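You operate a simulated robot arm through the tools that you are given. There is no shell and no other tool. Be economical: measure what you need, move in short steps, check, and stop when the job is done.

You run a simulated two-armed robot. Do the job below in one go: nothing can be reset, and whatever is moved stays where it is left.

JOB
Take the yellow padlock from the padlock shelf and put it in the green tray. Then put the yoghurt pot on the stop-bar end of the drawer bench away on the top of the fridge. Then take the tub labelled "chain" from the stop-bar end of the drawer bench and leave it on the packing bench in front of the small totes. Then close the top drawer. Then turn the bench dial to 2. Keep to this order. Set down upright: yoghurt pot.

It is judged by the outcome, as a careful person would: the job done as asked, and still so three seconds after it is handed in. It fails if anything else is knocked over, pushed out of place, dropped, spilled or broken.

ROBOT AND FRAMES
Two 6-joint arms with two-finger grippers on one trunk, on a base that drives. Base frame: it is fixed to the floor where the robot stands at the start and does not move with it; the origin is under the middle of the robot, x ahead of it, y to its left, z up. Units: cm, degrees, N and s.
The left shoulder is at the start at [7, 14.8, 137.7], the right one opposite. With the tool pointing down near the work surface each hand reaches from about 36 to 64 cm from the robot's upright axis, wherever it stands, measured 20 degrees to its own side. Places, roughly: bench dial [-530, -210, 90]; green tray (23x16x9 cm) [-140, -210, 90]; packing bench in front of the small totes [-270, -210, 90]; padlock [50, 25, 75]; top drawer [-460, -200, 70]; top of the fridge [-1000, -130, 130]; tub [-225, 50, 75]; yoghurt pot [-225, 50, 75]. Payload 2.45 kg a hand.
Tool frame (each hand has its own): the origin (TCP) lies between the finger pads and is the grasp point; the fingertips stand 3 cm ahead of it; z points along the fingers, y is the line along which they close. The gripper opens to 10.6 cm. The gripper's body begins 7.9 cm behind the TCP.
Orientation is that of the tool frame in the base frame, as a unit quaternion [x, y, z, w]. With the fingers straight down and closing along the base's y, the tool's x points along the base's -x, its y along +y and its z along -z.

CONTROLS
- The arms move only by the tool drive_tool. It takes "left_commands", "right_commands" or both (then of equal length, played together; a hand with none holds still); each is a list of rows, each a list of 7 numbers: the gripper command, from -1 (shut) to 1 (fully open), values between in proportion, then the shift along the base's x, y, z in units of 40 mm (1.0 is 40 mm), then the turn, a rotation vector about the base's x, y, z in units of 6 degrees (1.0 is 6 degrees). In form: [[jaw, x, y, z, wx, wy, wz], ...]. A call has 1 to 20 rows; each row shifts and turns the commanded pose from where the row before left it. A call with a number of a shift or a turn outside -1 to 1 is refused whole. Rows are played at 5 a second. More than 5 cm and 8.6 degrees between two rows, or a gripper value outside its range, and nothing of the call is played. Where a pose cannot be reached the arm comes as near as it can. A force on the tool above 40 N (or 10 N above the force at the start of the call, whichever is more), or a blocked arm, ends the call early, and 0.2 s more pass. The fingers move at their own pace (about 7.2 cm/s each) and stop on an object; they squeeze with about 31 N. The grip force told is the motor's: it shows also when the fingers shut on nothing. Time passes only in rows, and 0.2 s behind the last, so rows that do not move let the fingers close. It gives the time, the measured TCP pose, the force on the tool (base axes), the opening and the grip force at its end, in the units of the frame above (readings bear some noise), with the torque about the TCP (base axes, N m) and any sound that the robot's microphone picked up.
- Cameras (640 x 400 px; columns grow to the right, rows downward): "scene" is now at [12.12, 3.05, 158.34]; the picture's right is [0.40, -0.92, 0.00], its down [-0.70, -0.31, -0.65] and it looks along [0.59, 0.26, -0.76] (base axes); focal length 261 px, centre (320, 200). "left" rides on the left gripper at [7.6, 0.2, -10.6] in its tool frame; the picture's right is [-0.02, 1.00, 0.00], its down [-0.78, -0.02, -0.62] and it looks along [-0.62, -0.01, 0.78] (tool axes); focal length 247 px, centre (320, 200). "right" rides on the right gripper at [7.6, -0.2, -10.6] in its tool frame; the picture's right is [0.02, 1.00, 0.00], its down [-0.78, 0.02, -0.62] and it looks along [-0.62, 0.01, 0.78] (tool axes); focal length 247 px, centre (320, 200). There is no depth. A picture from a camera that has moved, and an enlarged one, comes with that camera's place and axes in the base frame and with its lens.
- camera(camera): a new picture of that camera. It takes no simulated time.
- move_column(by): slides the trunk up (or, below 0, down) by that many cm; the arms and the scene camera ride with it, the base frame stays. It gives what a move gives, with no picture.
- drive_base(legs): drives the robot by 1 to 6 legs, each [ahead, left, turn to the left] in cm, cm and degrees, along the robot's own axes; the way and the turn of a leg run together, so that a leg with both is an arc; at most 150 cm and 180 degrees a leg. The arms and the cameras ride along, it lands a little off, and it stops where it bumps. It gives what a move gives.
- pan_tilt(pan, tilt): turns the head with the scene camera to pan (to the left, within 86 degrees either way) and tilt (down, from -29 to 69), counted from straight ahead of the robot. It gives what a move gives.
- zoom(camera, box): a new picture of the part [left, top, right, bottom] of that camera's present view, enlarged. It takes no simulated time.
- close_job(): hands the job in; it is judged then, once.

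Go step by step. Nothing tells you exact positions but the pictures and the camera data: compare them with the known pose of the tool, close in by small moves and look again before you grip or let go. The budget is 165 turns and 130 pictures, counting those below and the enlarged ones. Unless the task says otherwise, let go and move clear before handing in.

The tools are called after ">>>" by a JSON object that holds its "op" and its "data". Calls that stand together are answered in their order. drive_tool: Moves the arms, as the interface text tells. Its arguments: {"type":"object","properties":{"left_commands":{"type":"array","items":{"type":"array","items":{"type":"number"}}},"right_commands":{"type":"array","items":{"type":"array","items":{"type":"number"}}}},"required":[]} The other tools are called the same way: move_column (by) slides the trunk up or down; drive_base (legs) drives the base; pan_tilt (pan, tilt) turns the head that bears the scene camera; camera (camera) takes a picture; zoom (camera, box) takes an enlarged picture of a part of a camera's view; close_job () hands the job in.

At the start:

```text
clock: 0.0
left_tcp_pos: [41.88, 43.44, 108.57]
left_orientation: [0.0, 1.0, 0.0, 0.0]
left_contact_force: [-0.4, -0.5, 0.8]
left_wrist_torque: [0.04, 0.01, 0.01]
left_width: 10.6
left_grasp_force: 0.0
right_tcp_pos: [60.3, -2.37, 96.26]
right_orientation: [0.0, 1.0, 0.0, 0.0]
right_contact_force: [0.4, -0.6, -0.4]
right_wrist_torque: [0.0, 0.01, 0.0]
right_width: 10.6
right_grasp_force: 0.0
trunk travel left (down, up): [-85.0, 9.0]
robot x, y, heading: [0.16, -0.24, 0.2]
head pan, tilt: [23.6, 49.7]
```

scene: 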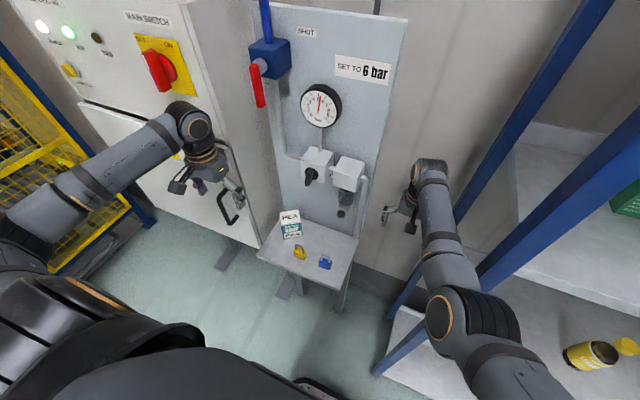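
right: 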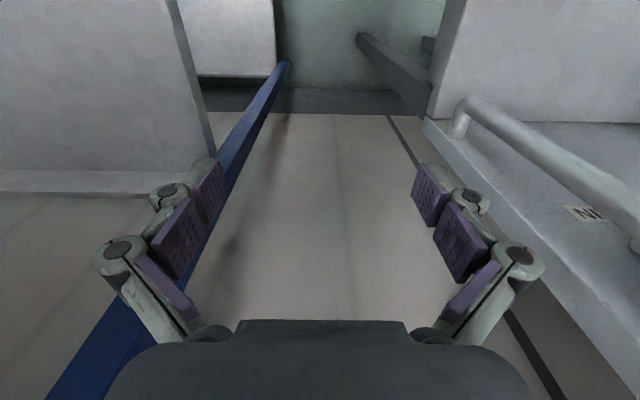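
left: 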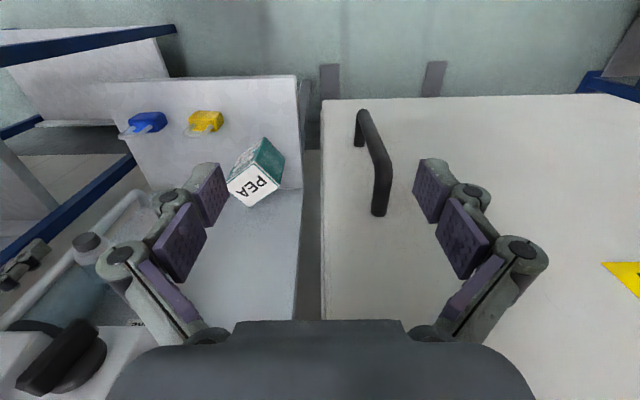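

I see the padlock shelf ahead with a yellow and a blue padlock and a tea box. I'll zoom in to find the yellow padlock precisely.

>>> {"op": "zoom", "data": {"camera": "scene", "box": [250, 190, 370, 290]}}

>>> {"op": "zoom", "data": {"camera": "left", "box": [100, 70, 320, 220]}}

```text
4.00 times, centred on (310, 240) of scene
camera zoom: at [12.12, 3.05, 158.34], right [0.4, -0.92, 0.0], down [-0.7, -0.31, -0.65], along [0.59, 0.26, -0.76], focal length 1044 px, centre (360, 40)
```

zoom: 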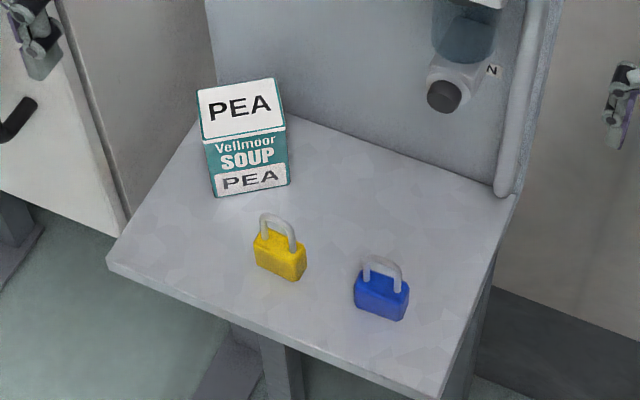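

```text
2.67 times, centred on (210, 145) of left
camera zoom: at [34.27, 43.74, 119.07], right [0.02, 1.0, 0.0], down [0.78, -0.02, 0.62], along [0.62, -0.01, -0.78], focal length 659 px, centre (613, 347)
```

zoom: 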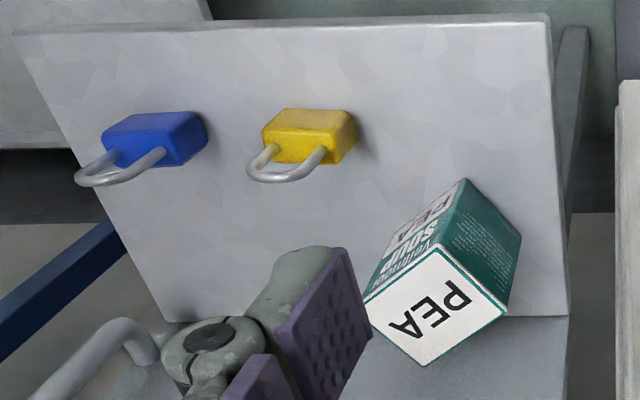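

The yellow padlock stands upright at about (48, 26, 80), body wide along y. I'll move the left hand over it and look again.

>>> {"op": "drive_tool", "data": {"left_commands": [[0.3, 0.25, -0.86, -0.6, 0, 0, 0], [0.3, 0.25, -0.86, -0.6, 0, 0, 0], [0.3, 0.25, -0.86, -0.6, 0, 0, 0], [0.3, 0.25, -0.86, -0.6, 0, 0, 0], [0.3, 0.25, -0.86, -0.6, 0, 0, 0], [0.3, 0, 0, 0, 0, 0, 0]]}}

>>> {"op": "camera", "data": {"camera": "left"}}

>>> {"op": "camera", "data": {"camera": "scene"}}

```text
clock: 1.4
left_tcp_pos: [46.74, 26.33, 96.47]
left_orientation: [0.0, 1.0, 0.001, 0.0]
left_contact_force: [0.9, 0.2, -0.9]
left_wrist_torque: [-0.01, 0.0, 0.01]
left_width: 6.87
left_grasp_force: 0.1
right_tcp_pos: [60.27, -2.22, 96.34]
right_orientation: [0.0, 1.0, 0.0, -0.001]
right_contact_force: [-0.3, 0.3, 0.0]
right_wrist_torque: [0.01, 0.0, -0.02]
right_width: 10.61
right_grasp_force: 0.1
trunk travel left (down, up): [-85.0, 9.0]
robot x, y, heading: [0.13, 0.03, 0.0]
head pan, tilt: [23.6, 49.7]
```

```text
124 pictures are left
camera left: at [39.17, 26.49, 107.04], right [0.02, 1.0, 0.0], down [0.78, -0.02, 0.62], along [0.62, -0.01, -0.78], focal length 247 px, centre (320, 200)
```

left: 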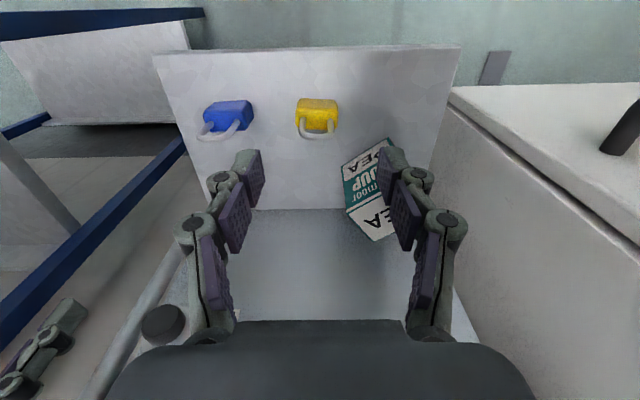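

```text
123 pictures are left
camera scene: at [12.07, 3.17, 158.34], right [0.4, -0.92, 0.0], down [-0.7, -0.31, -0.65], along [0.59, 0.26, -0.76], focal length 261 px, centre (320, 200)
```

scene: 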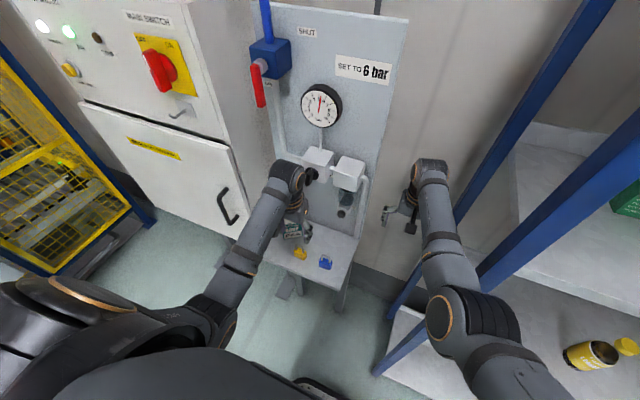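

The hand is directly over the padlock (y aligned). I'll descend part way and check the height.

>>> {"op": "drive_tool", "data": {"left_commands": [[0.3, 0.18, 0, -0.7, 0, 0, 0], [0.3, 0.19, 0, -0.7, 0, 0, 0], [0.3, 0, 0, -0.7, 0, 0, 0], [0.3, 0, 0, -0.7, 0, 0, 0], [0.3, 0, 0, 0, 0, 0, 0]]}}

>>> {"op": "camera", "data": {"camera": "left"}}

>>> {"op": "zoom", "data": {"camera": "scene", "box": [250, 190, 370, 290]}}

```text
clock: 2.6
left_tcp_pos: [48.32, 26.25, 85.31]
left_orientation: [0.001, 1.0, 0.0, 0.0]
left_contact_force: [0.6, 0.0, 0.4]
left_wrist_torque: [0.03, -0.03, -0.01]
left_width: 6.94
left_grasp_force: 0.0
right_tcp_pos: [60.24, -2.33, 96.24]
right_orientation: [0.0, 1.0, 0.0, 0.0]
right_contact_force: [-0.9, 0.0, -0.3]
right_wrist_torque: [-0.01, -0.02, 0.05]
right_width: 10.58
right_grasp_force: 0.3
trunk travel left (down, up): [-85.0, 9.0]
robot x, y, heading: [0.17, 0.11, 0.2]
head pan, tilt: [23.6, 49.7]
```

```text
122 pictures are left
camera left: at [40.72, 26.51, 95.95], right [0.02, 1.0, 0.0], down [0.78, -0.02, 0.62], along [0.62, -0.01, -0.78], focal length 247 px, centre (320, 200)
```

left: 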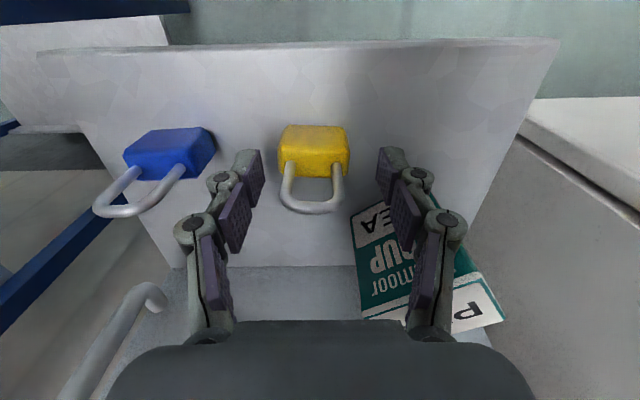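

```text
4.00 times, centred on (310, 240) of scene
camera zoom: at [12.11, 3.06, 158.34], right [0.4, -0.92, 0.0], down [-0.7, -0.31, -0.65], along [0.59, 0.26, -0.76], focal length 1044 px, centre (360, 40)
```

zoom: 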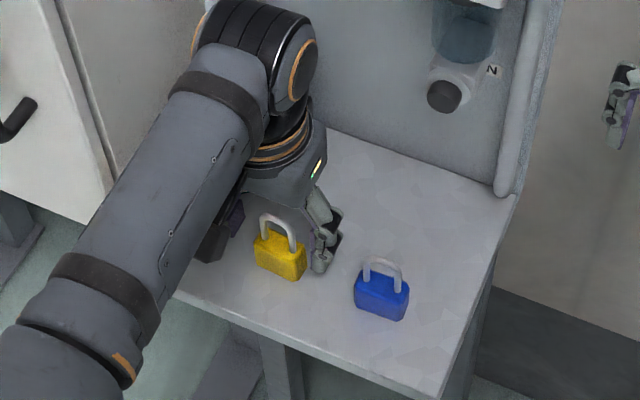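

Body front/top edges give the centre near (49.1, 26.0), shelf at about z 77. I'll lower to TCP z≈81 and close.

>>> {"op": "drive_tool", "data": {"left_commands": [[0.3, 0.2, -0.06, -0.35, 0, 0, 0], [0.3, 0, 0, -0.35, 0, 0, 0], [0.3, 0, 0, -0.35, 0, 0, 0], [0.3, 0, 0, 0, 0, 0, 0], [-1, 0, 0, 0, 0, 0, 0], [-1, 0, 0, 0, 0, 0, 0], [-1, 0, 0, 0, 0, 0, 0]]}}

>>> {"op": "camera", "data": {"camera": "left"}}

```text
clock: 3.5
left_tcp_pos: [49.16, 25.68, 82.85]
left_orientation: [0.001, 1.0, 0.002, 0.014]
left_contact_force: [-20.2, -10.3, 68.5]
left_wrist_torque: [-0.68, 1.14, -0.32]
left_width: 5.69
left_grasp_force: 30.3
right_tcp_pos: [59.44, -2.63, 96.97]
right_orientation: [0.0, 1.0, 0.002, 0.004]
right_contact_force: [0.3, -0.2, -0.1]
right_wrist_torque: [-0.04, 0.03, 0.02]
right_width: 10.61
right_grasp_force: 0.0
trunk travel left (down, up): [-85.0, 9.0]
robot x, y, heading: [0.26, -0.3, -0.0]
head pan, tilt: [23.6, 49.7]
stopped in row 4 (left hand): the force on the tool passed its limit at 46 N (the readings are from after the stop); the commanded pose is now the measured one
```

```text
120 pictures are left
camera left: at [41.35, 25.92, 93.16], right [0.02, 1.0, 0.0], down [0.77, -0.02, 0.64], along [0.64, -0.01, -0.77], focal length 247 px, centre (320, 200)
```

left: 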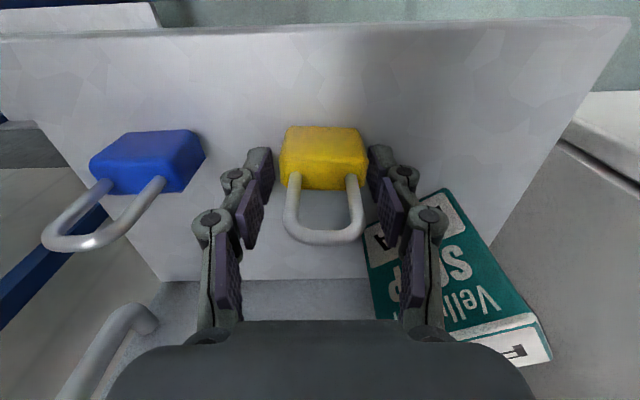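

The fingertips touched the shelf, so the shelf is at about z 79.8 and the padlock centre near (48.1, 26.0). I'll back up slightly, recentre, then close.

>>> {"op": "drive_tool", "data": {"left_commands": [[0.3, 0, 0, 0.25, 0, 0, 0], [0.3, -0.2, 0.08, 0, 0, 0, 0], [0.3, 0, 0, 0, 0, 0, 0]]}}

>>> {"op": "camera", "data": {"camera": "left"}}

```text
clock: 4.3
left_tcp_pos: [48.7, 26.42, 82.47]
left_orientation: [0.0, 1.0, 0.002, 0.005]
left_contact_force: [-0.2, 0.2, 0.8]
left_wrist_torque: [-0.01, 0.0, 0.01]
left_width: 6.92
left_grasp_force: 0.9
right_tcp_pos: [60.3, -2.35, 96.31]
right_orientation: [0.0, 1.0, 0.0, -0.001]
right_contact_force: [0.7, -1.0, 0.7]
right_wrist_torque: [-0.01, -0.03, 0.02]
right_width: 10.63
right_grasp_force: 0.1
trunk travel left (down, up): [-85.0, 9.0]
robot x, y, heading: [0.29, -0.15, -0.0]
head pan, tilt: [23.6, 49.7]
```

```text
119 pictures are left
camera left: at [41.04, 26.66, 93.06], right [0.02, 1.0, 0.0], down [0.78, -0.02, 0.63], along [0.63, -0.01, -0.78], focal length 247 px, centre (320, 200)
```

left: 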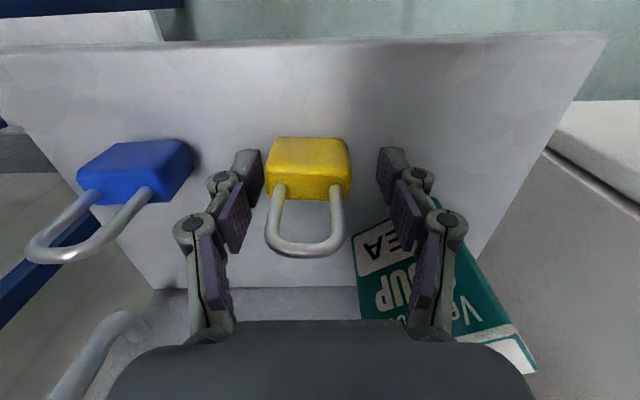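

Free of contact, tips just above the shelf. Recentre a little (y −0.5) and close.

>>> {"op": "drive_tool", "data": {"left_commands": [[0.3, -0.08, -0.12, 0, 0, 0, 0], [0.0, 0, 0, 0, 0, 0, 0], [-1, 0, 0, 0, 0, 0, 0], [-1, 0, 0, 0, 0, 0, 0], [-1, 0, 0, 0, 0, 0, 0], [-1, 0, 0, 0, 0, 0, 0]]}}

>>> {"op": "camera", "data": {"camera": "left"}}

```text
clock: 5.7
left_tcp_pos: [48.4, 25.74, 82.9]
left_orientation: [0.0, 1.0, 0.002, 0.009]
left_contact_force: [4.1, -9.8, 24.4]
left_wrist_torque: [-0.91, 0.09, 0.17]
left_width: 4.13
left_grasp_force: 31.0
right_tcp_pos: [60.11, -2.65, 96.38]
right_orientation: [0.0, 1.0, 0.002, 0.001]
right_contact_force: [0.2, -0.3, 0.1]
right_wrist_torque: [0.03, -0.02, 0.04]
right_width: 10.59
right_grasp_force: 0.0
trunk travel left (down, up): [-85.0, 9.0]
robot x, y, heading: [0.21, -0.18, -0.1]
head pan, tilt: [23.6, 49.7]
```

```text
118 pictures are left
camera left: at [40.68, 25.88, 93.4], right [0.02, 1.0, 0.01], down [0.77, -0.02, 0.64], along [0.64, -0.01, -0.77], focal length 247 px, centre (320, 200)
```

left: 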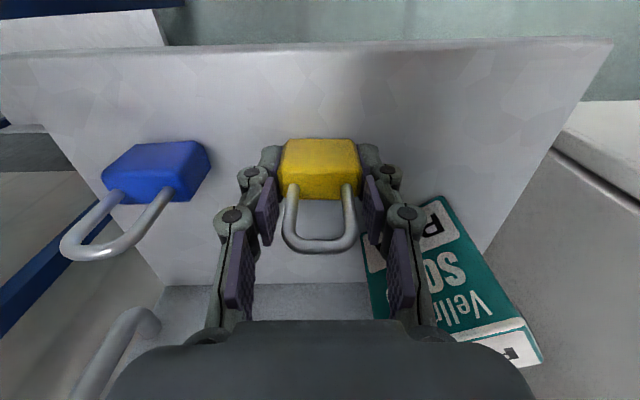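

Gripped at 4.1 cm. Lift straight up and check.

>>> {"op": "drive_tool", "data": {"left_commands": [[-1, 0, 0, 0.5, 0, 0, 0], [-1, 0, 0, 0.7, 0, 0, 0], [-1, 0, 0, 0.8, 0, 0, 0], [-1, 0, 0, 0.8, 0, 0, 0], [-1, 0, 0, 0.8, 0, 0, 0], [-1, -0.5, 0.0, 0.8, 0, 0, 0], [-1, -0.7, 0.4, 0.5, 0, 0, 0], [-1, -0.7, 0.4, 0.3, 0, 0, 0], [-1, 0, 0, 0, 0, 0, 0]]}}

>>> {"op": "camera", "data": {"camera": "left"}}

>>> {"op": "pan_tilt", "data": {"pan": -80, "tilt": 20}}

>>> {"op": "camera", "data": {"camera": "scene"}}

```text
clock: 7.7
left_tcp_pos: [41.34, 29.58, 101.14]
left_orientation: [0.0, 1.0, 0.002, 0.006]
left_contact_force: [-0.3, 0.4, -0.1]
left_wrist_torque: [0.02, -0.01, 0.01]
left_width: 4.1
left_grasp_force: 30.3
left hand out of reach, approached as far as the arm can: row 6, 7
right_tcp_pos: [60.23, -2.46, 96.27]
right_orientation: [0.0, 1.0, 0.001, 0.0]
right_contact_force: [0.3, -0.5, 0.3]
right_wrist_torque: [0.04, 0.01, -0.01]
right_width: 10.6
right_grasp_force: 0.1
trunk travel left (down, up): [-85.0, 9.0]
robot x, y, heading: [0.09, 0.07, -0.2]
head pan, tilt: [23.6, 49.7]
```

```text
117 pictures are left
camera left: at [33.73, 29.82, 111.65], right [0.02, 1.0, 0.0], down [0.78, -0.02, 0.63], along [0.63, -0.01, -0.78], focal length 247 px, centre (320, 200)
```

left: 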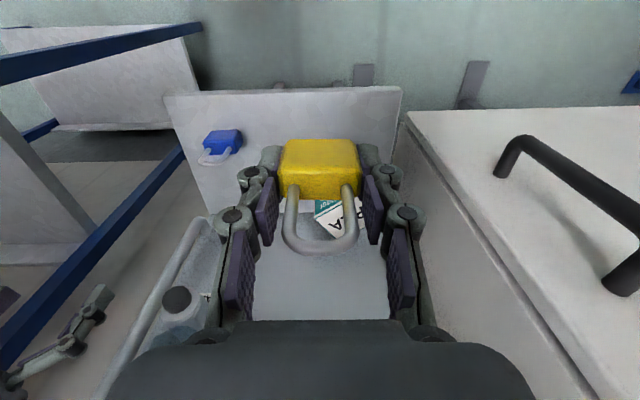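

```text
clock: 9.5
left_tcp_pos: [41.51, 29.7, 101.05]
left_orientation: [0.0, 1.0, 0.002, 0.006]
left_contact_force: [0.0, 0.5, -1.7]
left_wrist_torque: [0.01, -0.04, -0.01]
left_width: 4.13
left_grasp_force: 30.7
right_tcp_pos: [60.22, -2.38, 96.31]
right_orientation: [0.0, 1.0, 0.0, 0.0]
right_contact_force: [0.7, 0.5, -0.2]
right_wrist_torque: [0.0, -0.02, -0.01]
right_width: 10.6
right_grasp_force: 0.1
trunk travel left (down, up): [-85.0, 9.0]
robot x, y, heading: [-0.01, 0.16, 0.0]
head pan, tilt: [-80.0, 20.0]
```

```text
116 pictures are left
camera scene: at [6.67, -9.21, 162.85], right [-0.98, -0.17, 0.0], down [-0.06, 0.34, -0.94], along [0.16, -0.93, -0.34], focal length 261 px, centre (320, 200)
```

scene: 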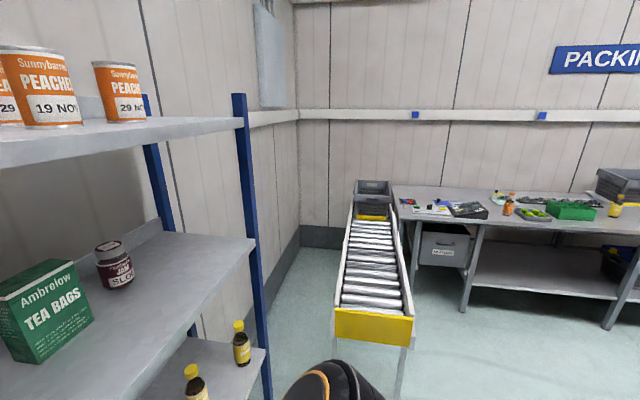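

Padlock is held. Conveyor and packing bench are to my right; I'll look to the left/behind too before driving out.

>>> {"op": "pan_tilt", "data": {"pan": 86, "tilt": 25}}

>>> {"op": "camera", "data": {"camera": "scene"}}

```text
clock: 12.0
left_tcp_pos: [41.41, 29.81, 101.11]
left_orientation: [0.0, 1.0, 0.001, 0.007]
left_contact_force: [0.3, 0.2, -1.7]
left_wrist_torque: [0.05, 0.04, 0.02]
left_width: 4.12
left_grasp_force: 31.1
right_tcp_pos: [60.24, -2.52, 96.27]
right_orientation: [0.0, 1.0, 0.0, -0.001]
right_contact_force: [0.7, 1.2, -0.3]
right_wrist_torque: [0.02, 0.0, 0.01]
right_width: 10.6
right_grasp_force: 0.1
trunk travel left (down, up): [-85.0, 9.0]
robot x, y, heading: [0.01, 0.08, 0.1]
head pan, tilt: [85.9, 25.0]
```

```text
115 pictures are left
camera scene: at [5.69, 9.16, 162.05], right [1.0, -0.07, 0.0], down [-0.03, -0.42, -0.91], along [0.06, 0.9, -0.42], focal length 261 px, centre (320, 200)
```

scene: 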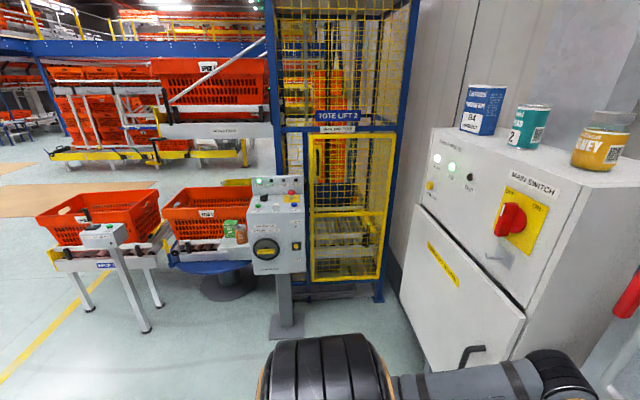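

The way behind looks open; I'll back straight out 100 cm, then turn right to face the packing bench.

>>> {"op": "drive_base", "data": {"legs": [[-100, 0, 0], [0, 0, -90]]}}

>>> {"op": "pan_tilt", "data": {"pan": 0, "tilt": 25}}

>>> {"op": "camera", "data": {"camera": "scene"}}

```text
clock: 21.1
left_tcp_pos: [-71.84, -42.29, 101.08]
left_orientation: [0.722, 0.692, -0.004, 0.005]
left_contact_force: [-0.4, -0.2, -0.9]
left_wrist_torque: [0.01, -0.01, 0.0]
left_width: 4.07
left_grasp_force: 30.8
right_tcp_pos: [-104.75, -59.7, 96.34]
right_orientation: [0.723, 0.691, 0.0, 0.0]
right_contact_force: [-0.6, 0.5, 0.9]
right_wrist_torque: [-0.02, 0.01, 0.0]
right_width: 10.62
right_grasp_force: 0.0
trunk travel left (down, up): [-85.0, 9.0]
robot x, y, heading: [-99.83, 0.35, -92.5]
head pan, tilt: [85.9, 25.0]
```

```text
clock: 22.7
left_tcp_pos: [-71.65, -42.31, 101.12]
left_orientation: [0.722, 0.692, -0.004, 0.005]
left_contact_force: [0.4, 0.8, -0.7]
left_wrist_torque: [0.02, 0.02, 0.02]
left_width: 4.13
left_grasp_force: 31.4
right_tcp_pos: [-104.68, -59.78, 96.3]
right_orientation: [0.722, 0.692, 0.0, 0.0]
right_contact_force: [0.1, -0.7, 0.1]
right_wrist_torque: [0.02, 0.01, -0.02]
right_width: 10.6
right_grasp_force: 0.2
trunk travel left (down, up): [-85.0, 9.0]
robot x, y, heading: [-99.25, 0.47, -92.4]
head pan, tilt: [0.0, 25.0]
```

```text
114 pictures are left
camera scene: at [-100.28, -13.92, 162.04], right [-1.0, 0.04, 0.0], down [0.02, 0.42, -0.91], along [-0.04, -0.91, -0.42], focal length 261 px, centre (320, 200)
```

scene: 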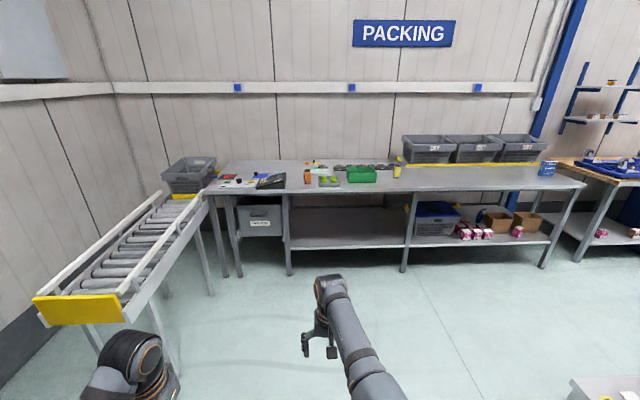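

The tray is on the packing bench near (-142, -214). I'll tuck the right hand higher and closer, and look at the thing at the lower right of the view before strafing.

>>> {"op": "drive_tool", "data": {"right_commands": [[1, -0.85, 0.6, 0.44, 0, 0, 0], [1, -0.85, 0.6, 0.44, 0, 0, 0], [1, -0.85, 0.6, 0.44, 0, 0, 0], [1, -0.85, 0.6, 0.44, 0, 0, 0], [1, -0.85, 0.6, 0.44, 0, 0, 0], [1, -0.85, 0.6, 0.44, 0, 0, 0], [1, -0.85, 0.6, 0.44, 0, 0, 0], [1, -0.85, 0.6, 0.44, 0, 0, 0]]}}

>>> {"op": "pan_tilt", "data": {"pan": -75, "tilt": 30}}

>>> {"op": "camera", "data": {"camera": "scene"}}

```text
clock: 24.5
left_tcp_pos: [-72.02, -42.22, 101.22]
left_orientation: [0.723, 0.691, -0.004, 0.007]
left_contact_force: [-0.9, 0.1, -0.4]
left_wrist_torque: [-0.03, 0.0, 0.01]
left_width: 4.11
left_grasp_force: 30.5
right_tcp_pos: [-132.25, -44.45, 100.92]
right_orientation: [0.722, 0.692, 0.0, 0.004]
right_contact_force: [0.0, 0.4, 0.5]
right_wrist_torque: [-0.01, -0.02, -0.02]
right_width: 10.61
right_grasp_force: 0.0
right hand out of reach, approached as far as the arm can: row 4, 5, 6, 7, 8
trunk travel left (down, up): [-85.0, 9.0]
robot x, y, heading: [-99.75, 0.62, -92.3]
head pan, tilt: [0.0, 25.0]
```

```text
clock: 26.0
left_tcp_pos: [-71.82, -42.33, 101.07]
left_orientation: [0.723, 0.691, -0.004, 0.004]
left_contact_force: [-0.3, -0.1, -1.0]
left_wrist_torque: [-0.02, 0.0, 0.0]
left_width: 4.11
left_grasp_force: 31.0
right_tcp_pos: [-132.27, -44.68, 100.95]
right_orientation: [0.723, 0.691, -0.002, 0.002]
right_contact_force: [0.6, -0.4, -0.4]
right_wrist_torque: [0.03, 0.0, 0.02]
right_width: 10.58
right_grasp_force: 0.0
trunk travel left (down, up): [-85.0, 9.0]
robot x, y, heading: [-99.65, 0.47, -92.5]
head pan, tilt: [-75.0, 30.0]
```

```text
113 pictures are left
camera scene: at [-108.71, -6.7, 161.25], right [-0.22, 0.98, 0.0], down [0.49, 0.11, -0.87], along [-0.85, -0.19, -0.5], focal length 261 px, centre (320, 200)
```

scene: 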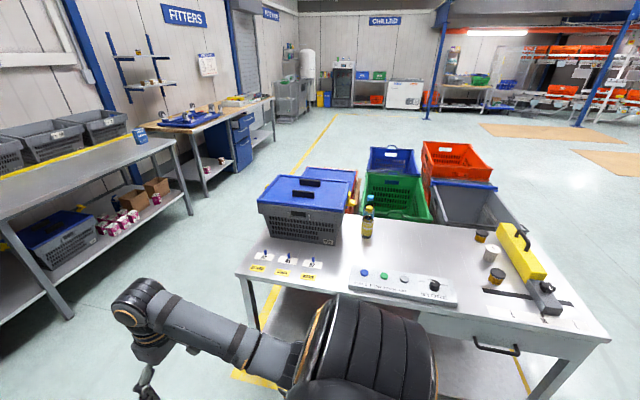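

The near bench is the drawer bench with the stop-bar at its +y end, holding the white pot and two tubs. First the padlock: drive ahead, then strafe right toward the tray.

>>> {"op": "drive_base", "data": {"legs": [[105, 0, 2.4], [0, -56, 0]]}}

>>> {"op": "pan_tilt", "data": {"pan": 5, "tilt": 40}}

>>> {"op": "camera", "data": {"camera": "scene"}}

```text
clock: 34.3
left_tcp_pos: [-127.74, -148.57, 101.15]
left_orientation: [0.704, 0.71, -0.004, 0.005]
left_contact_force: [-0.1, 0.0, -0.6]
left_wrist_torque: [0.0, -0.02, 0.0]
left_width: 4.1
left_grasp_force: 30.9
right_tcp_pos: [-187.93, -153.85, 100.92]
right_orientation: [0.704, 0.71, -0.001, 0.003]
right_contact_force: [0.0, 0.2, 0.8]
right_wrist_torque: [-0.01, 0.03, -0.04]
right_width: 10.62
right_grasp_force: 0.1
trunk travel left (down, up): [-85.0, 9.0]
robot x, y, heading: [-157.98, -107.28, -89.8]
head pan, tilt: [-75.0, 30.0]
```

```text
clock: 35.8
left_tcp_pos: [-127.77, -148.55, 101.11]
left_orientation: [0.705, 0.709, -0.004, 0.006]
left_contact_force: [0.1, -0.4, -0.2]
left_wrist_torque: [0.02, -0.02, 0.0]
left_width: 4.1
left_grasp_force: 30.6
right_tcp_pos: [-187.93, -153.98, 100.98]
right_orientation: [0.705, 0.709, -0.001, 0.003]
right_contact_force: [0.5, -0.1, -1.2]
right_wrist_torque: [-0.03, 0.0, 0.0]
right_width: 10.61
right_grasp_force: 0.1
trunk travel left (down, up): [-85.0, 9.0]
robot x, y, heading: [-157.54, -107.51, -89.8]
head pan, tilt: [5.0, 40.0]
```

```text
112 pictures are left
camera scene: at [-156.95, -120.87, 159.71], right [-1.0, -0.09, 0.0], down [-0.06, 0.64, -0.77], along [0.07, -0.76, -0.64], focal length 261 px, centre (320, 200)
```

scene: 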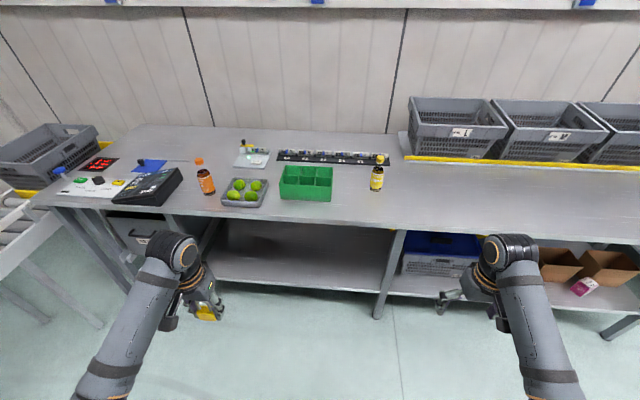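

>>> {"op": "zoom", "data": {"camera": "scene", "box": [220, 130, 400, 230]}}

```text
3.56 times, centred on (310, 180) of scene
camera zoom: at [-156.95, -120.87, 159.71], right [-1.0, -0.09, 0.0], down [-0.06, 0.64, -0.77], along [0.07, -0.76, -0.64], focal length 928 px, centre (356, 271)
```

zoom: 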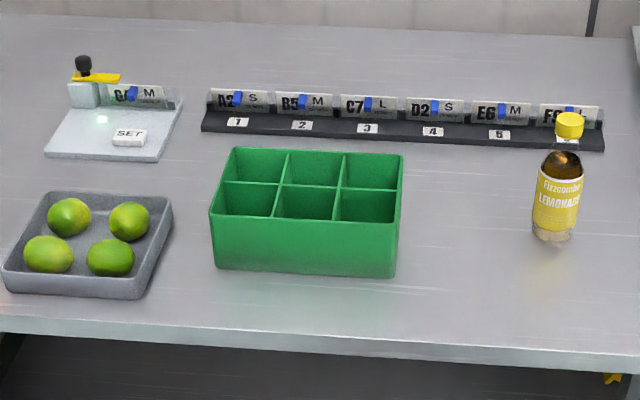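

The tray is a six-cell box. I'll raise the trunk, then advance toward the bench so the left hand can reach the tray.

>>> {"op": "move_column", "data": {"by": 8.5}}

>>> {"op": "drive_base", "data": {"legs": [[46, 0, 0]]}}

>>> {"op": "pan_tilt", "data": {"pan": 15, "tilt": 52}}

>>> {"op": "camera", "data": {"camera": "scene"}}

>>> {"op": "camera", "data": {"camera": "left"}}

```text
clock: 37.0
left_tcp_pos: [-127.68, -148.54, 109.69]
left_orientation: [0.705, 0.71, -0.003, 0.005]
left_contact_force: [-0.7, 0.5, -1.1]
left_wrist_torque: [-0.02, 0.0, 0.01]
left_width: 4.09
left_grasp_force: 31.1
right_tcp_pos: [-187.91, -153.77, 109.44]
right_orientation: [0.705, 0.709, -0.002, 0.003]
right_contact_force: [0.0, 0.6, -0.7]
right_wrist_torque: [0.0, 0.0, 0.01]
right_width: 10.61
right_grasp_force: 0.2
trunk travel left (down, up): [-93.5, 0.5]
robot x, y, heading: [-157.93, -107.23, -89.6]
head pan, tilt: [5.0, 40.0]
```

```text
clock: 39.8
left_tcp_pos: [-127.72, -194.64, 109.65]
left_orientation: [0.706, 0.708, -0.004, 0.006]
left_contact_force: [-0.5, 0.8, -0.4]
left_wrist_torque: [-0.01, 0.0, 0.01]
left_width: 4.1
left_grasp_force: 31.4
right_tcp_pos: [-187.9, -199.7, 109.57]
right_orientation: [0.707, 0.707, -0.001, 0.003]
right_contact_force: [0.7, -0.3, 0.0]
right_wrist_torque: [0.03, 0.0, -0.02]
right_width: 10.58
right_grasp_force: 0.0
trunk travel left (down, up): [-93.5, 0.5]
robot x, y, heading: [-157.96, -153.31, -89.9]
head pan, tilt: [5.0, 40.0]
```

```text
clock: 40.5
left_tcp_pos: [-127.86, -194.77, 109.59]
left_orientation: [0.707, 0.707, -0.003, 0.005]
left_contact_force: [-0.5, -0.4, -1.7]
left_wrist_torque: [0.01, -0.03, 0.0]
left_width: 4.08
left_grasp_force: 31.1
right_tcp_pos: [-188.0, -199.74, 109.45]
right_orientation: [0.706, 0.708, 0.0, 0.002]
right_contact_force: [-0.5, -0.4, 0.6]
right_wrist_torque: [-0.01, 0.01, -0.04]
right_width: 10.59
right_grasp_force: 0.1
trunk travel left (down, up): [-93.5, 0.5]
robot x, y, heading: [-157.51, -153.37, -90.0]
head pan, tilt: [15.0, 52.0]
```

```text
110 pictures are left
camera scene: at [-155.59, -165.76, 166.53], right [-0.97, -0.26, 0.0], down [-0.21, 0.76, -0.62], along [0.16, -0.59, -0.79], focal length 261 px, centre (320, 200)
```

scene: 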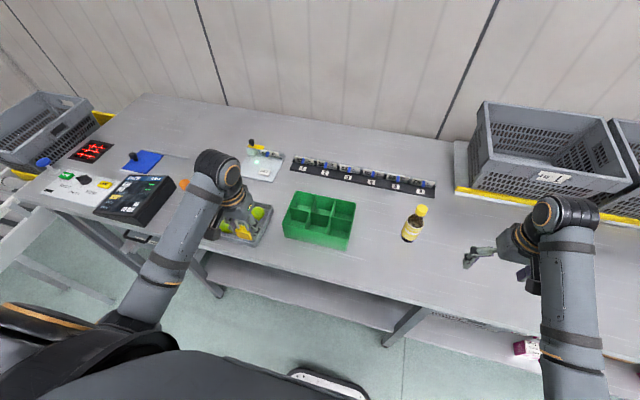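

```text
109 pictures are left
camera left: at [-127.55, -186.94, 120.09], right [1.0, -0.02, 0.0], down [-0.02, -0.78, 0.63], along [-0.01, -0.63, -0.78], focal length 247 px, centre (320, 200)
```

left: 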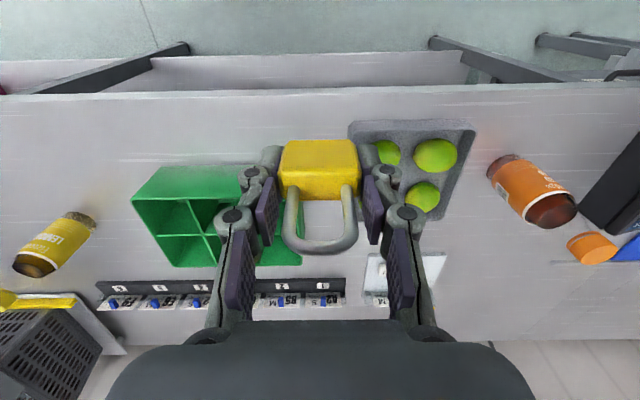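

>>> {"op": "zoom", "data": {"camera": "scene", "box": [260, 170, 380, 260]}}

>>> {"op": "zoom", "data": {"camera": "left", "box": [110, 130, 330, 290]}}

```text
4.44 times, centred on (320, 215) of scene
camera zoom: at [-155.59, -165.76, 166.53], right [-0.97, -0.26, 0.0], down [-0.21, 0.76, -0.62], along [0.16, -0.59, -0.79], focal length 1160 px, centre (320, 133)
```

zoom: 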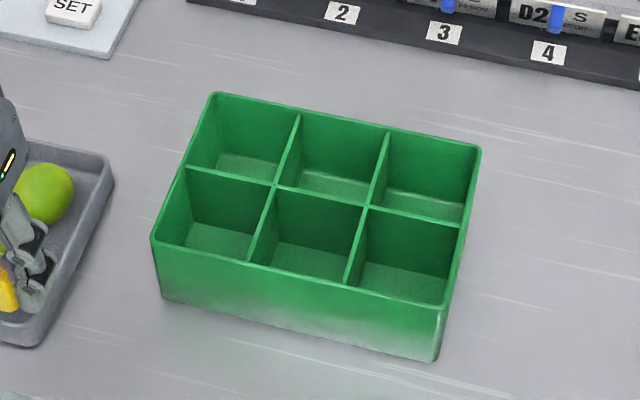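

```text
2.50 times, centred on (220, 210) of left
camera zoom: at [-127.55, -186.94, 120.09], right [1.0, -0.02, 0.0], down [-0.02, -0.78, 0.63], along [-0.01, -0.63, -0.78], focal length 617 px, centre (570, 175)
```

zoom: 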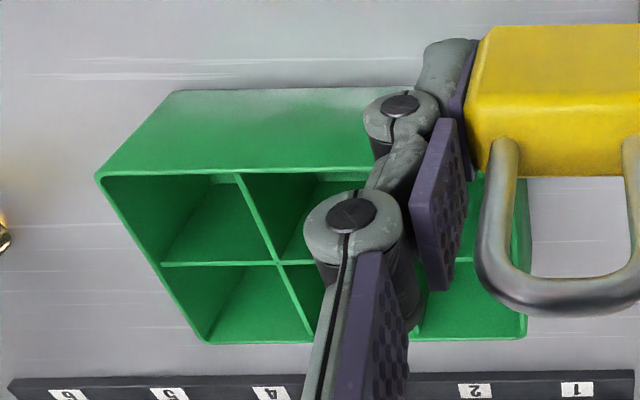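

Triangulated rim: x −153.5…−131.3, y −207.4…−222.8, top z≈93.7. I'll move the padlock over the front middle cell (−142.4, −211.2).

>>> {"op": "drive_tool", "data": {"left_commands": [[-1, -0.61, -0.69, 0, 0, 0, 0], [-1, -0.61, -0.69, 0, 0, 0, 0], [-1, -0.61, -0.69, 0, 0, 0, 0], [-1, -0.61, -0.69, 0, 0, 0, 0], [-1, -0.61, -0.69, 0, 0, 0, 0], [-1, -0.61, -0.69, 0, 0, 0, 0], [-1, 0, 0, -0.8, 0, 0, 0], [-1, 0, 0, -0.8, 0, 0, 0], [-1, 0, 0, 0, 0, 0, 0]]}}

>>> {"op": "camera", "data": {"camera": "left"}}

>>> {"op": "zoom", "data": {"camera": "scene", "box": [240, 150, 400, 260]}}

```text
clock: 42.5
left_tcp_pos: [-141.59, -211.41, 101.72]
left_orientation: [0.706, 0.708, -0.002, 0.006]
left_contact_force: [-0.1, 0.1, -1.3]
left_wrist_torque: [-0.01, 0.01, -0.03]
left_width: 4.11
left_grasp_force: 31.6
left hand out of reach, approached as far as the arm can: row 1, 2
right_tcp_pos: [-188.1, -199.79, 109.3]
right_orientation: [0.706, 0.708, 0.0, 0.003]
right_contact_force: [-0.4, -0.3, 0.3]
right_wrist_torque: [-0.02, 0.05, 0.0]
right_width: 10.6
right_grasp_force: 0.0
trunk travel left (down, up): [-93.5, 0.5]
robot x, y, heading: [-157.38, -153.61, -90.0]
head pan, tilt: [15.0, 52.0]
```

```text
106 pictures are left
camera left: at [-141.41, -203.66, 112.23], right [1.0, -0.02, 0.0], down [-0.02, -0.78, 0.63], along [-0.01, -0.63, -0.78], focal length 247 px, centre (320, 200)
```

left: 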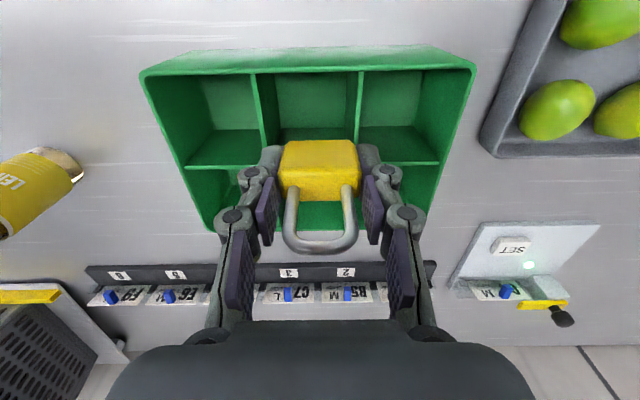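

```text
3.64 times, centred on (320, 205) of scene
camera zoom: at [-155.67, -165.78, 166.53], right [-0.97, -0.26, 0.0], down [-0.21, 0.76, -0.62], along [0.16, -0.59, -0.79], focal length 949 px, centre (320, 182)
```

zoom: 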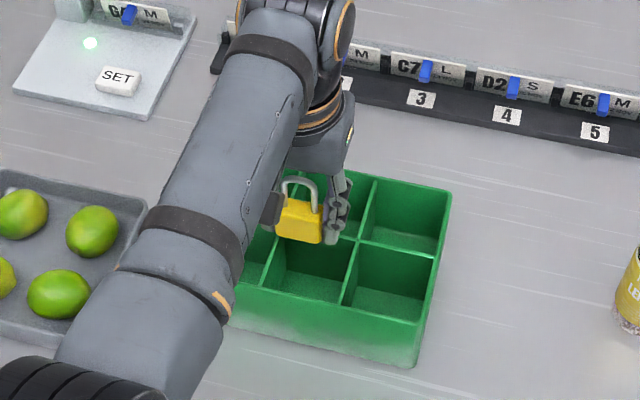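

The hand is nearly centred over the cell; shift x −0.8 and come down so the padlock is just entering the cell, then look.

>>> {"op": "drive_tool", "data": {"left_commands": [[-1, -0.2, 0.05, 0, 0, 0, 0], [-1, 0, 0, -0.5, 0, 0, 0], [-1, 0, 0, -0.5, 0, 0, 0], [-1, 0, 0, 0, 0, 0, 0]]}}

>>> {"op": "camera", "data": {"camera": "left"}}

>>> {"op": "zoom", "data": {"camera": "scene", "box": [240, 150, 400, 260]}}

```text
clock: 43.5
left_tcp_pos: [-142.38, -211.2, 97.52]
left_orientation: [0.706, 0.708, -0.003, 0.005]
left_contact_force: [0.3, 0.3, -0.7]
left_wrist_torque: [-0.01, -0.01, -0.02]
left_width: 4.08
left_grasp_force: 30.9
right_tcp_pos: [-187.89, -199.77, 109.44]
right_orientation: [0.706, 0.708, 0.0, 0.003]
right_contact_force: [-0.1, 1.2, 0.6]
right_wrist_torque: [0.01, 0.0, 0.0]
right_width: 10.58
right_grasp_force: 0.0
trunk travel left (down, up): [-93.5, 0.5]
robot x, y, heading: [-157.46, -153.77, -90.0]
head pan, tilt: [15.0, 52.0]
```

```text
104 pictures are left
camera left: at [-142.22, -203.43, 108.0], right [1.0, -0.02, 0.0], down [-0.02, -0.78, 0.63], along [-0.01, -0.63, -0.78], focal length 247 px, centre (320, 200)
```

left: 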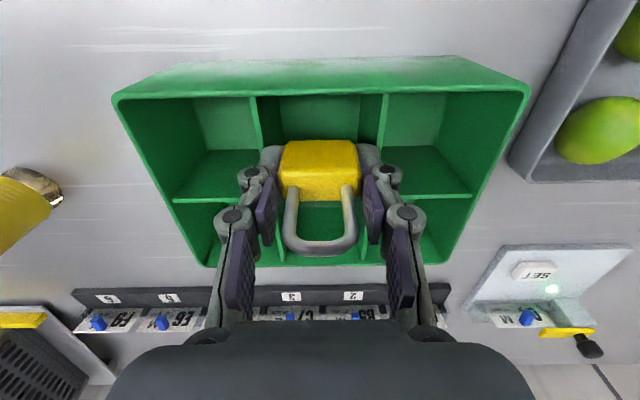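

```text
3.64 times, centred on (320, 205) of scene
camera zoom: at [-155.62, -165.7, 166.53], right [-0.97, -0.26, 0.0], down [-0.21, 0.76, -0.62], along [0.16, -0.59, -0.79], focal length 949 px, centre (320, 182)
```

zoom: 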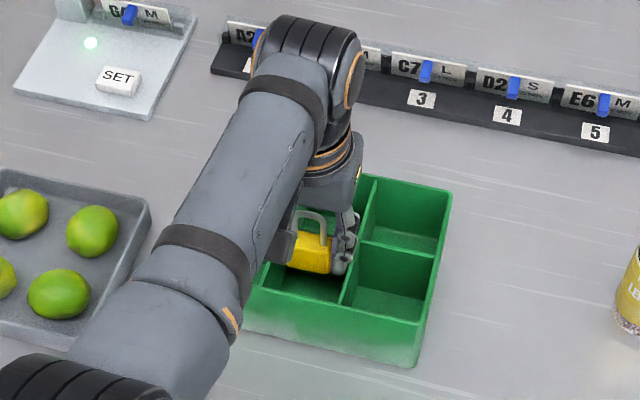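

Well centred between the dividers. Lower 2 cm more so it's inside the cell, open only slightly to release, then look.

>>> {"op": "drive_tool", "data": {"left_commands": [[-1, 0, 0, -0.25, 0, 0, 0], [-1, 0, 0, -0.28, 0, 0, 0], [-1, 0, 0, 0, 0, 0, 0], [-0.1, 0, 0, 0, 0, 0, 0], [-0.1, 0, 0, 0, 0, 0, 0], [-0.1, 0, 0, 0, 0, 0, 0]]}}

>>> {"op": "camera", "data": {"camera": "left"}}

```text
clock: 45.0
left_tcp_pos: [-142.4, -211.34, 95.67]
left_orientation: [0.707, 0.707, -0.007, 0.008]
left_contact_force: [-0.3, -7.4, 30.4]
left_wrist_torque: [-0.14, -0.11, -0.02]
left_width: 4.72
left_grasp_force: 0.0
right_tcp_pos: [-188.27, -199.6, 109.52]
right_orientation: [0.706, 0.708, -0.002, 0.003]
right_contact_force: [0.0, 0.5, 0.4]
right_wrist_torque: [-0.02, -0.03, 0.02]
right_width: 10.57
right_grasp_force: 0.1
trunk travel left (down, up): [-93.5, 0.5]
robot x, y, heading: [-157.82, -153.15, -89.8]
head pan, tilt: [15.0, 52.0]
```

```text
102 pictures are left
camera left: at [-142.35, -203.45, 106.27], right [1.0, -0.02, 0.0], down [-0.02, -0.77, 0.64], along [-0.01, -0.64, -0.77], focal length 247 px, centre (320, 200)
```

left: 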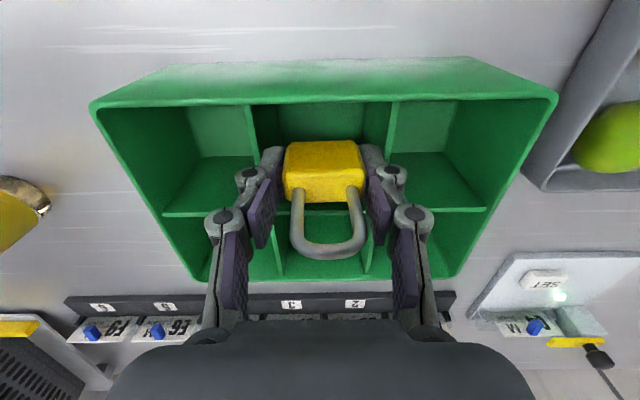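

The fingers met some resistance (30 N up), and the padlock may be resting on something. Look from the scene camera.

>>> {"op": "zoom", "data": {"camera": "scene", "box": [270, 170, 370, 250]}}

>>> {"op": "zoom", "data": {"camera": "left", "box": [200, 80, 440, 290]}}

```text
5.00 times, centred on (320, 210) of scene
camera zoom: at [-155.78, -165.34, 166.58], right [-0.97, -0.26, 0.0], down [-0.21, 0.76, -0.62], along [0.16, -0.6, -0.79], focal length 1305 px, centre (320, 150)
```

zoom: 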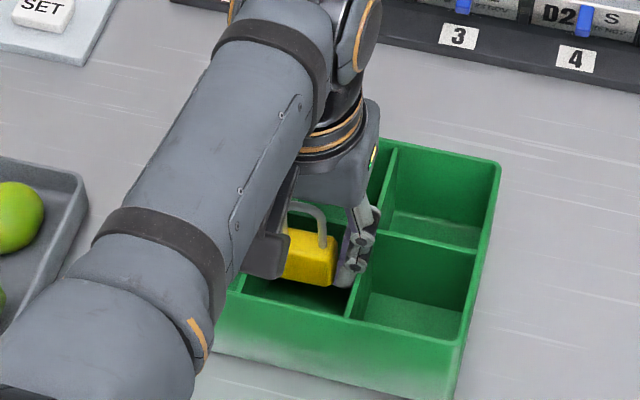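

```text
1.90 times, centred on (320, 185) of left
camera zoom: at [-142.35, -203.45, 106.27], right [1.0, -0.02, 0.0], down [-0.02, -0.77, 0.64], along [-0.01, -0.64, -0.77], focal length 470 px, centre (320, 229)
```

zoom: 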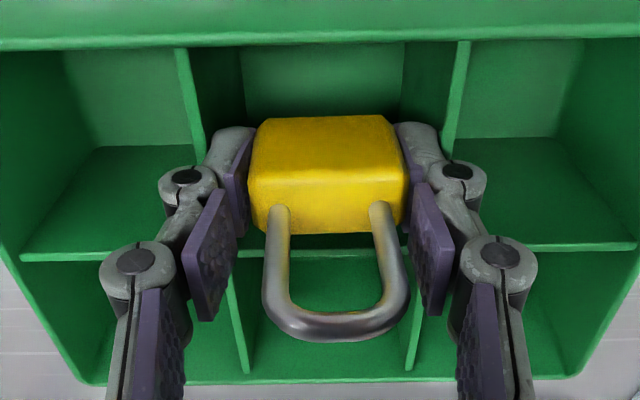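

The knuckles appear to be resting on the cell dividers. I'll raise slightly with the gap kept and see whether the padlock falls free.

>>> {"op": "drive_tool", "data": {"left_commands": [[-0.1, 0, 0, 0.2, 0, 0, 0], [-0.06, 0, 0, 0, 0, 0, 0], [-0.06, 0, 0, 0, 0, 0, 0]]}}

>>> {"op": "camera", "data": {"camera": "left"}}

```text
clock: 45.8
left_tcp_pos: [-142.29, -211.11, 96.03]
left_orientation: [0.707, 0.708, -0.001, 0.005]
left_contact_force: [-0.6, 0.5, -1.1]
left_wrist_torque: [-0.03, 0.05, 0.01]
left_width: 4.91
left_grasp_force: 0.0
right_tcp_pos: [-187.92, -199.71, 109.44]
right_orientation: [0.707, 0.708, -0.001, 0.002]
right_contact_force: [1.0, -0.5, -0.1]
right_wrist_torque: [0.01, -0.03, -0.02]
right_width: 10.61
right_grasp_force: 0.0
trunk travel left (down, up): [-93.5, 0.5]
robot x, y, heading: [-157.55, -153.22, -89.6]
head pan, tilt: [15.0, 52.0]
```

```text
99 pictures are left
camera left: at [-142.21, -203.39, 106.6], right [1.0, -0.02, 0.0], down [-0.02, -0.78, 0.63], along [-0.01, -0.63, -0.78], focal length 247 px, centre (320, 200)
```

left: 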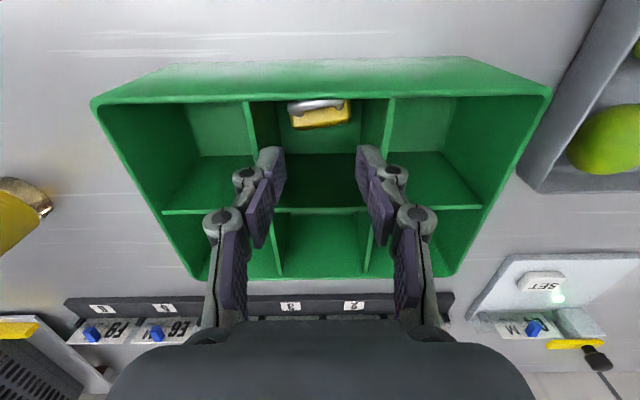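

The padlock has dropped into the front middle cell. I'll raise the hand, pull back and verify.

>>> {"op": "drive_tool", "data": {"left_commands": [[-0.06, 0, 0, 0.5, 0, 0, 0], [-0.06, 0, 0, 0.8, 0, 0, 0], [0, 0, 0.3, 0.9, 0, 0, 0], [0, 0.4, 0.8, 0.6, 0, 0, 0], [0, 0.6, 0.9, 0, 0, 0, 0], [0, 0.6, 0.9, 0, 0, 0, 0]]}}

>>> {"op": "zoom", "data": {"camera": "scene", "box": [240, 160, 400, 260]}}

```text
clock: 47.1
left_tcp_pos: [-135.81, -199.47, 107.38]
left_orientation: [0.707, 0.707, -0.005, 0.006]
left_contact_force: [0.4, -0.1, -0.3]
left_wrist_torque: [-0.03, -0.04, 0.01]
left_width: 5.29
left_grasp_force: 0.0
right_tcp_pos: [-187.93, -199.63, 109.44]
right_orientation: [0.706, 0.708, -0.002, 0.002]
right_contact_force: [-0.6, -0.8, -0.1]
right_wrist_torque: [-0.01, 0.0, -0.01]
right_width: 10.59
right_grasp_force: 0.2
trunk travel left (down, up): [-93.5, 0.5]
robot x, y, heading: [-157.76, -153.3, -90.0]
head pan, tilt: [15.0, 52.0]
```

```text
4.00 times, centred on (320, 210) of scene
camera zoom: at [-155.44, -165.51, 166.55], right [-0.97, -0.26, 0.0], down [-0.21, 0.76, -0.62], along [0.16, -0.6, -0.79], focal length 1044 px, centre (320, 160)
```

zoom: 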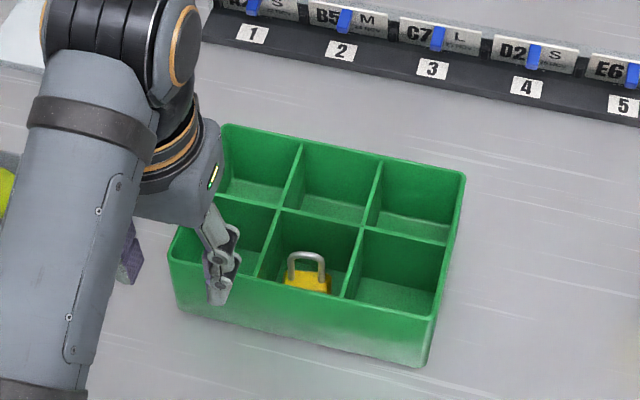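

The padlock stands in the tray. Now drive over to the stop-bar end of the drawer bench, facing it from the +x side.

>>> {"op": "drive_base", "data": {"legs": [[-50, 0, 0], [0, 55, 0], [0, 0, -90], [0, -148, 0]]}}

>>> {"op": "pan_tilt", "data": {"pan": 0, "tilt": 35}}

>>> {"op": "camera", "data": {"camera": "scene"}}

```text
clock: 63.6
left_tcp_pos: [-148.46, 23.81, 107.19]
left_orientation: [1.0, -0.004, -0.006, 0.001]
left_contact_force: [0.7, -0.4, 1.0]
left_wrist_torque: [-0.02, 0.02, -0.01]
left_width: 5.3
left_grasp_force: 0.0
right_tcp_pos: [-148.25, 75.68, 109.43]
right_orientation: [1.0, -0.004, -0.002, 0.001]
right_contact_force: [-1.1, -0.3, -0.4]
right_wrist_torque: [0.01, 0.0, 0.03]
right_width: 10.59
right_grasp_force: 0.0
trunk travel left (down, up): [-93.5, 0.5]
robot x, y, heading: [-101.98, 44.89, 179.4]
head pan, tilt: [15.0, 52.0]
```

```text
clock: 64.4
left_tcp_pos: [-148.63, 23.82, 107.32]
left_orientation: [1.0, -0.003, -0.007, 0.003]
left_contact_force: [-0.3, 0.7, -0.5]
left_wrist_torque: [-0.03, 0.01, 0.02]
left_width: 5.3
left_grasp_force: 0.0
right_tcp_pos: [-148.29, 75.75, 109.36]
right_orientation: [1.0, -0.004, -0.003, 0.002]
right_contact_force: [0.0, -0.3, -0.3]
right_wrist_torque: [0.01, 0.02, 0.0]
right_width: 10.6
right_grasp_force: 0.1
trunk travel left (down, up): [-93.5, 0.5]
robot x, y, heading: [-102.0, 44.7, 179.8]
head pan, tilt: [0.0, 35.0]
```

```text
97 pictures are left
camera scene: at [-115.96, 44.97, 168.96], right [0.01, 1.0, 0.0], down [0.57, 0.0, -0.82], along [-0.82, 0.0, -0.57], focal length 261 px, centre (320, 200)
```

scene: 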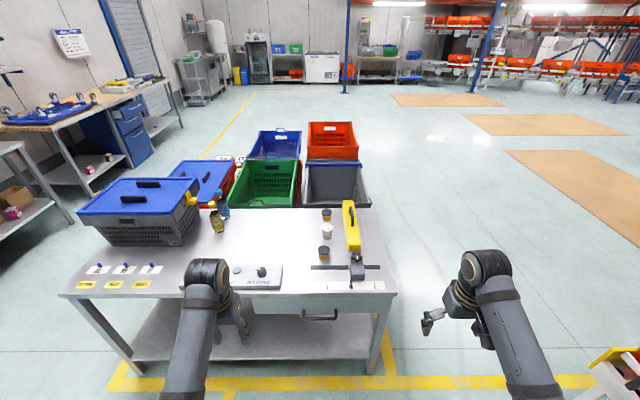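

>>> {"op": "zoom", "data": {"camera": "scene", "box": [290, 190, 410, 290]}}

>>> {"op": "zoom", "data": {"camera": "scene", "box": [170, 0, 430, 120]}}

```text
4.00 times, centred on (350, 240) of scene
camera zoom: at [-115.96, 44.97, 168.96], right [0.01, 1.0, 0.0], down [0.57, 0.0, -0.82], along [-0.82, 0.0, -0.57], focal length 1044 px, centre (200, 40)
```

zoom: 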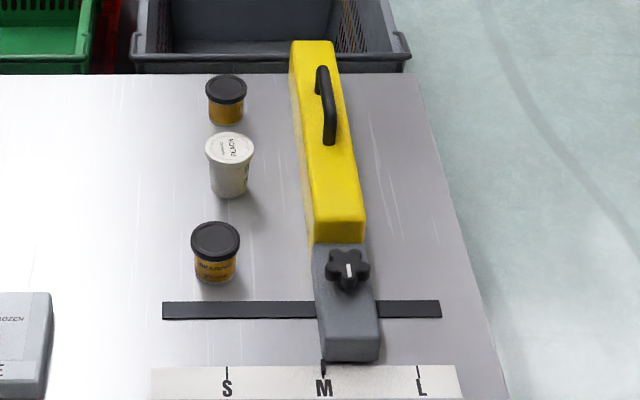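

```text
2.46 times, centred on (300, 60) of scene
camera zoom: at [-115.96, 44.97, 168.96], right [0.01, 1.0, 0.0], down [0.57, 0.0, -0.82], along [-0.82, 0.0, -0.57], focal length 642 px, centre (369, 545)
```

zoom: 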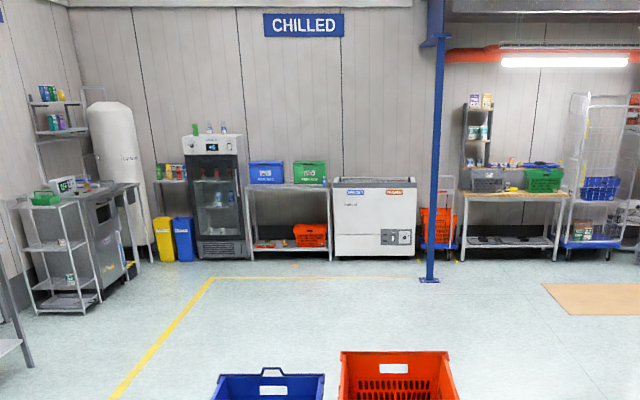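

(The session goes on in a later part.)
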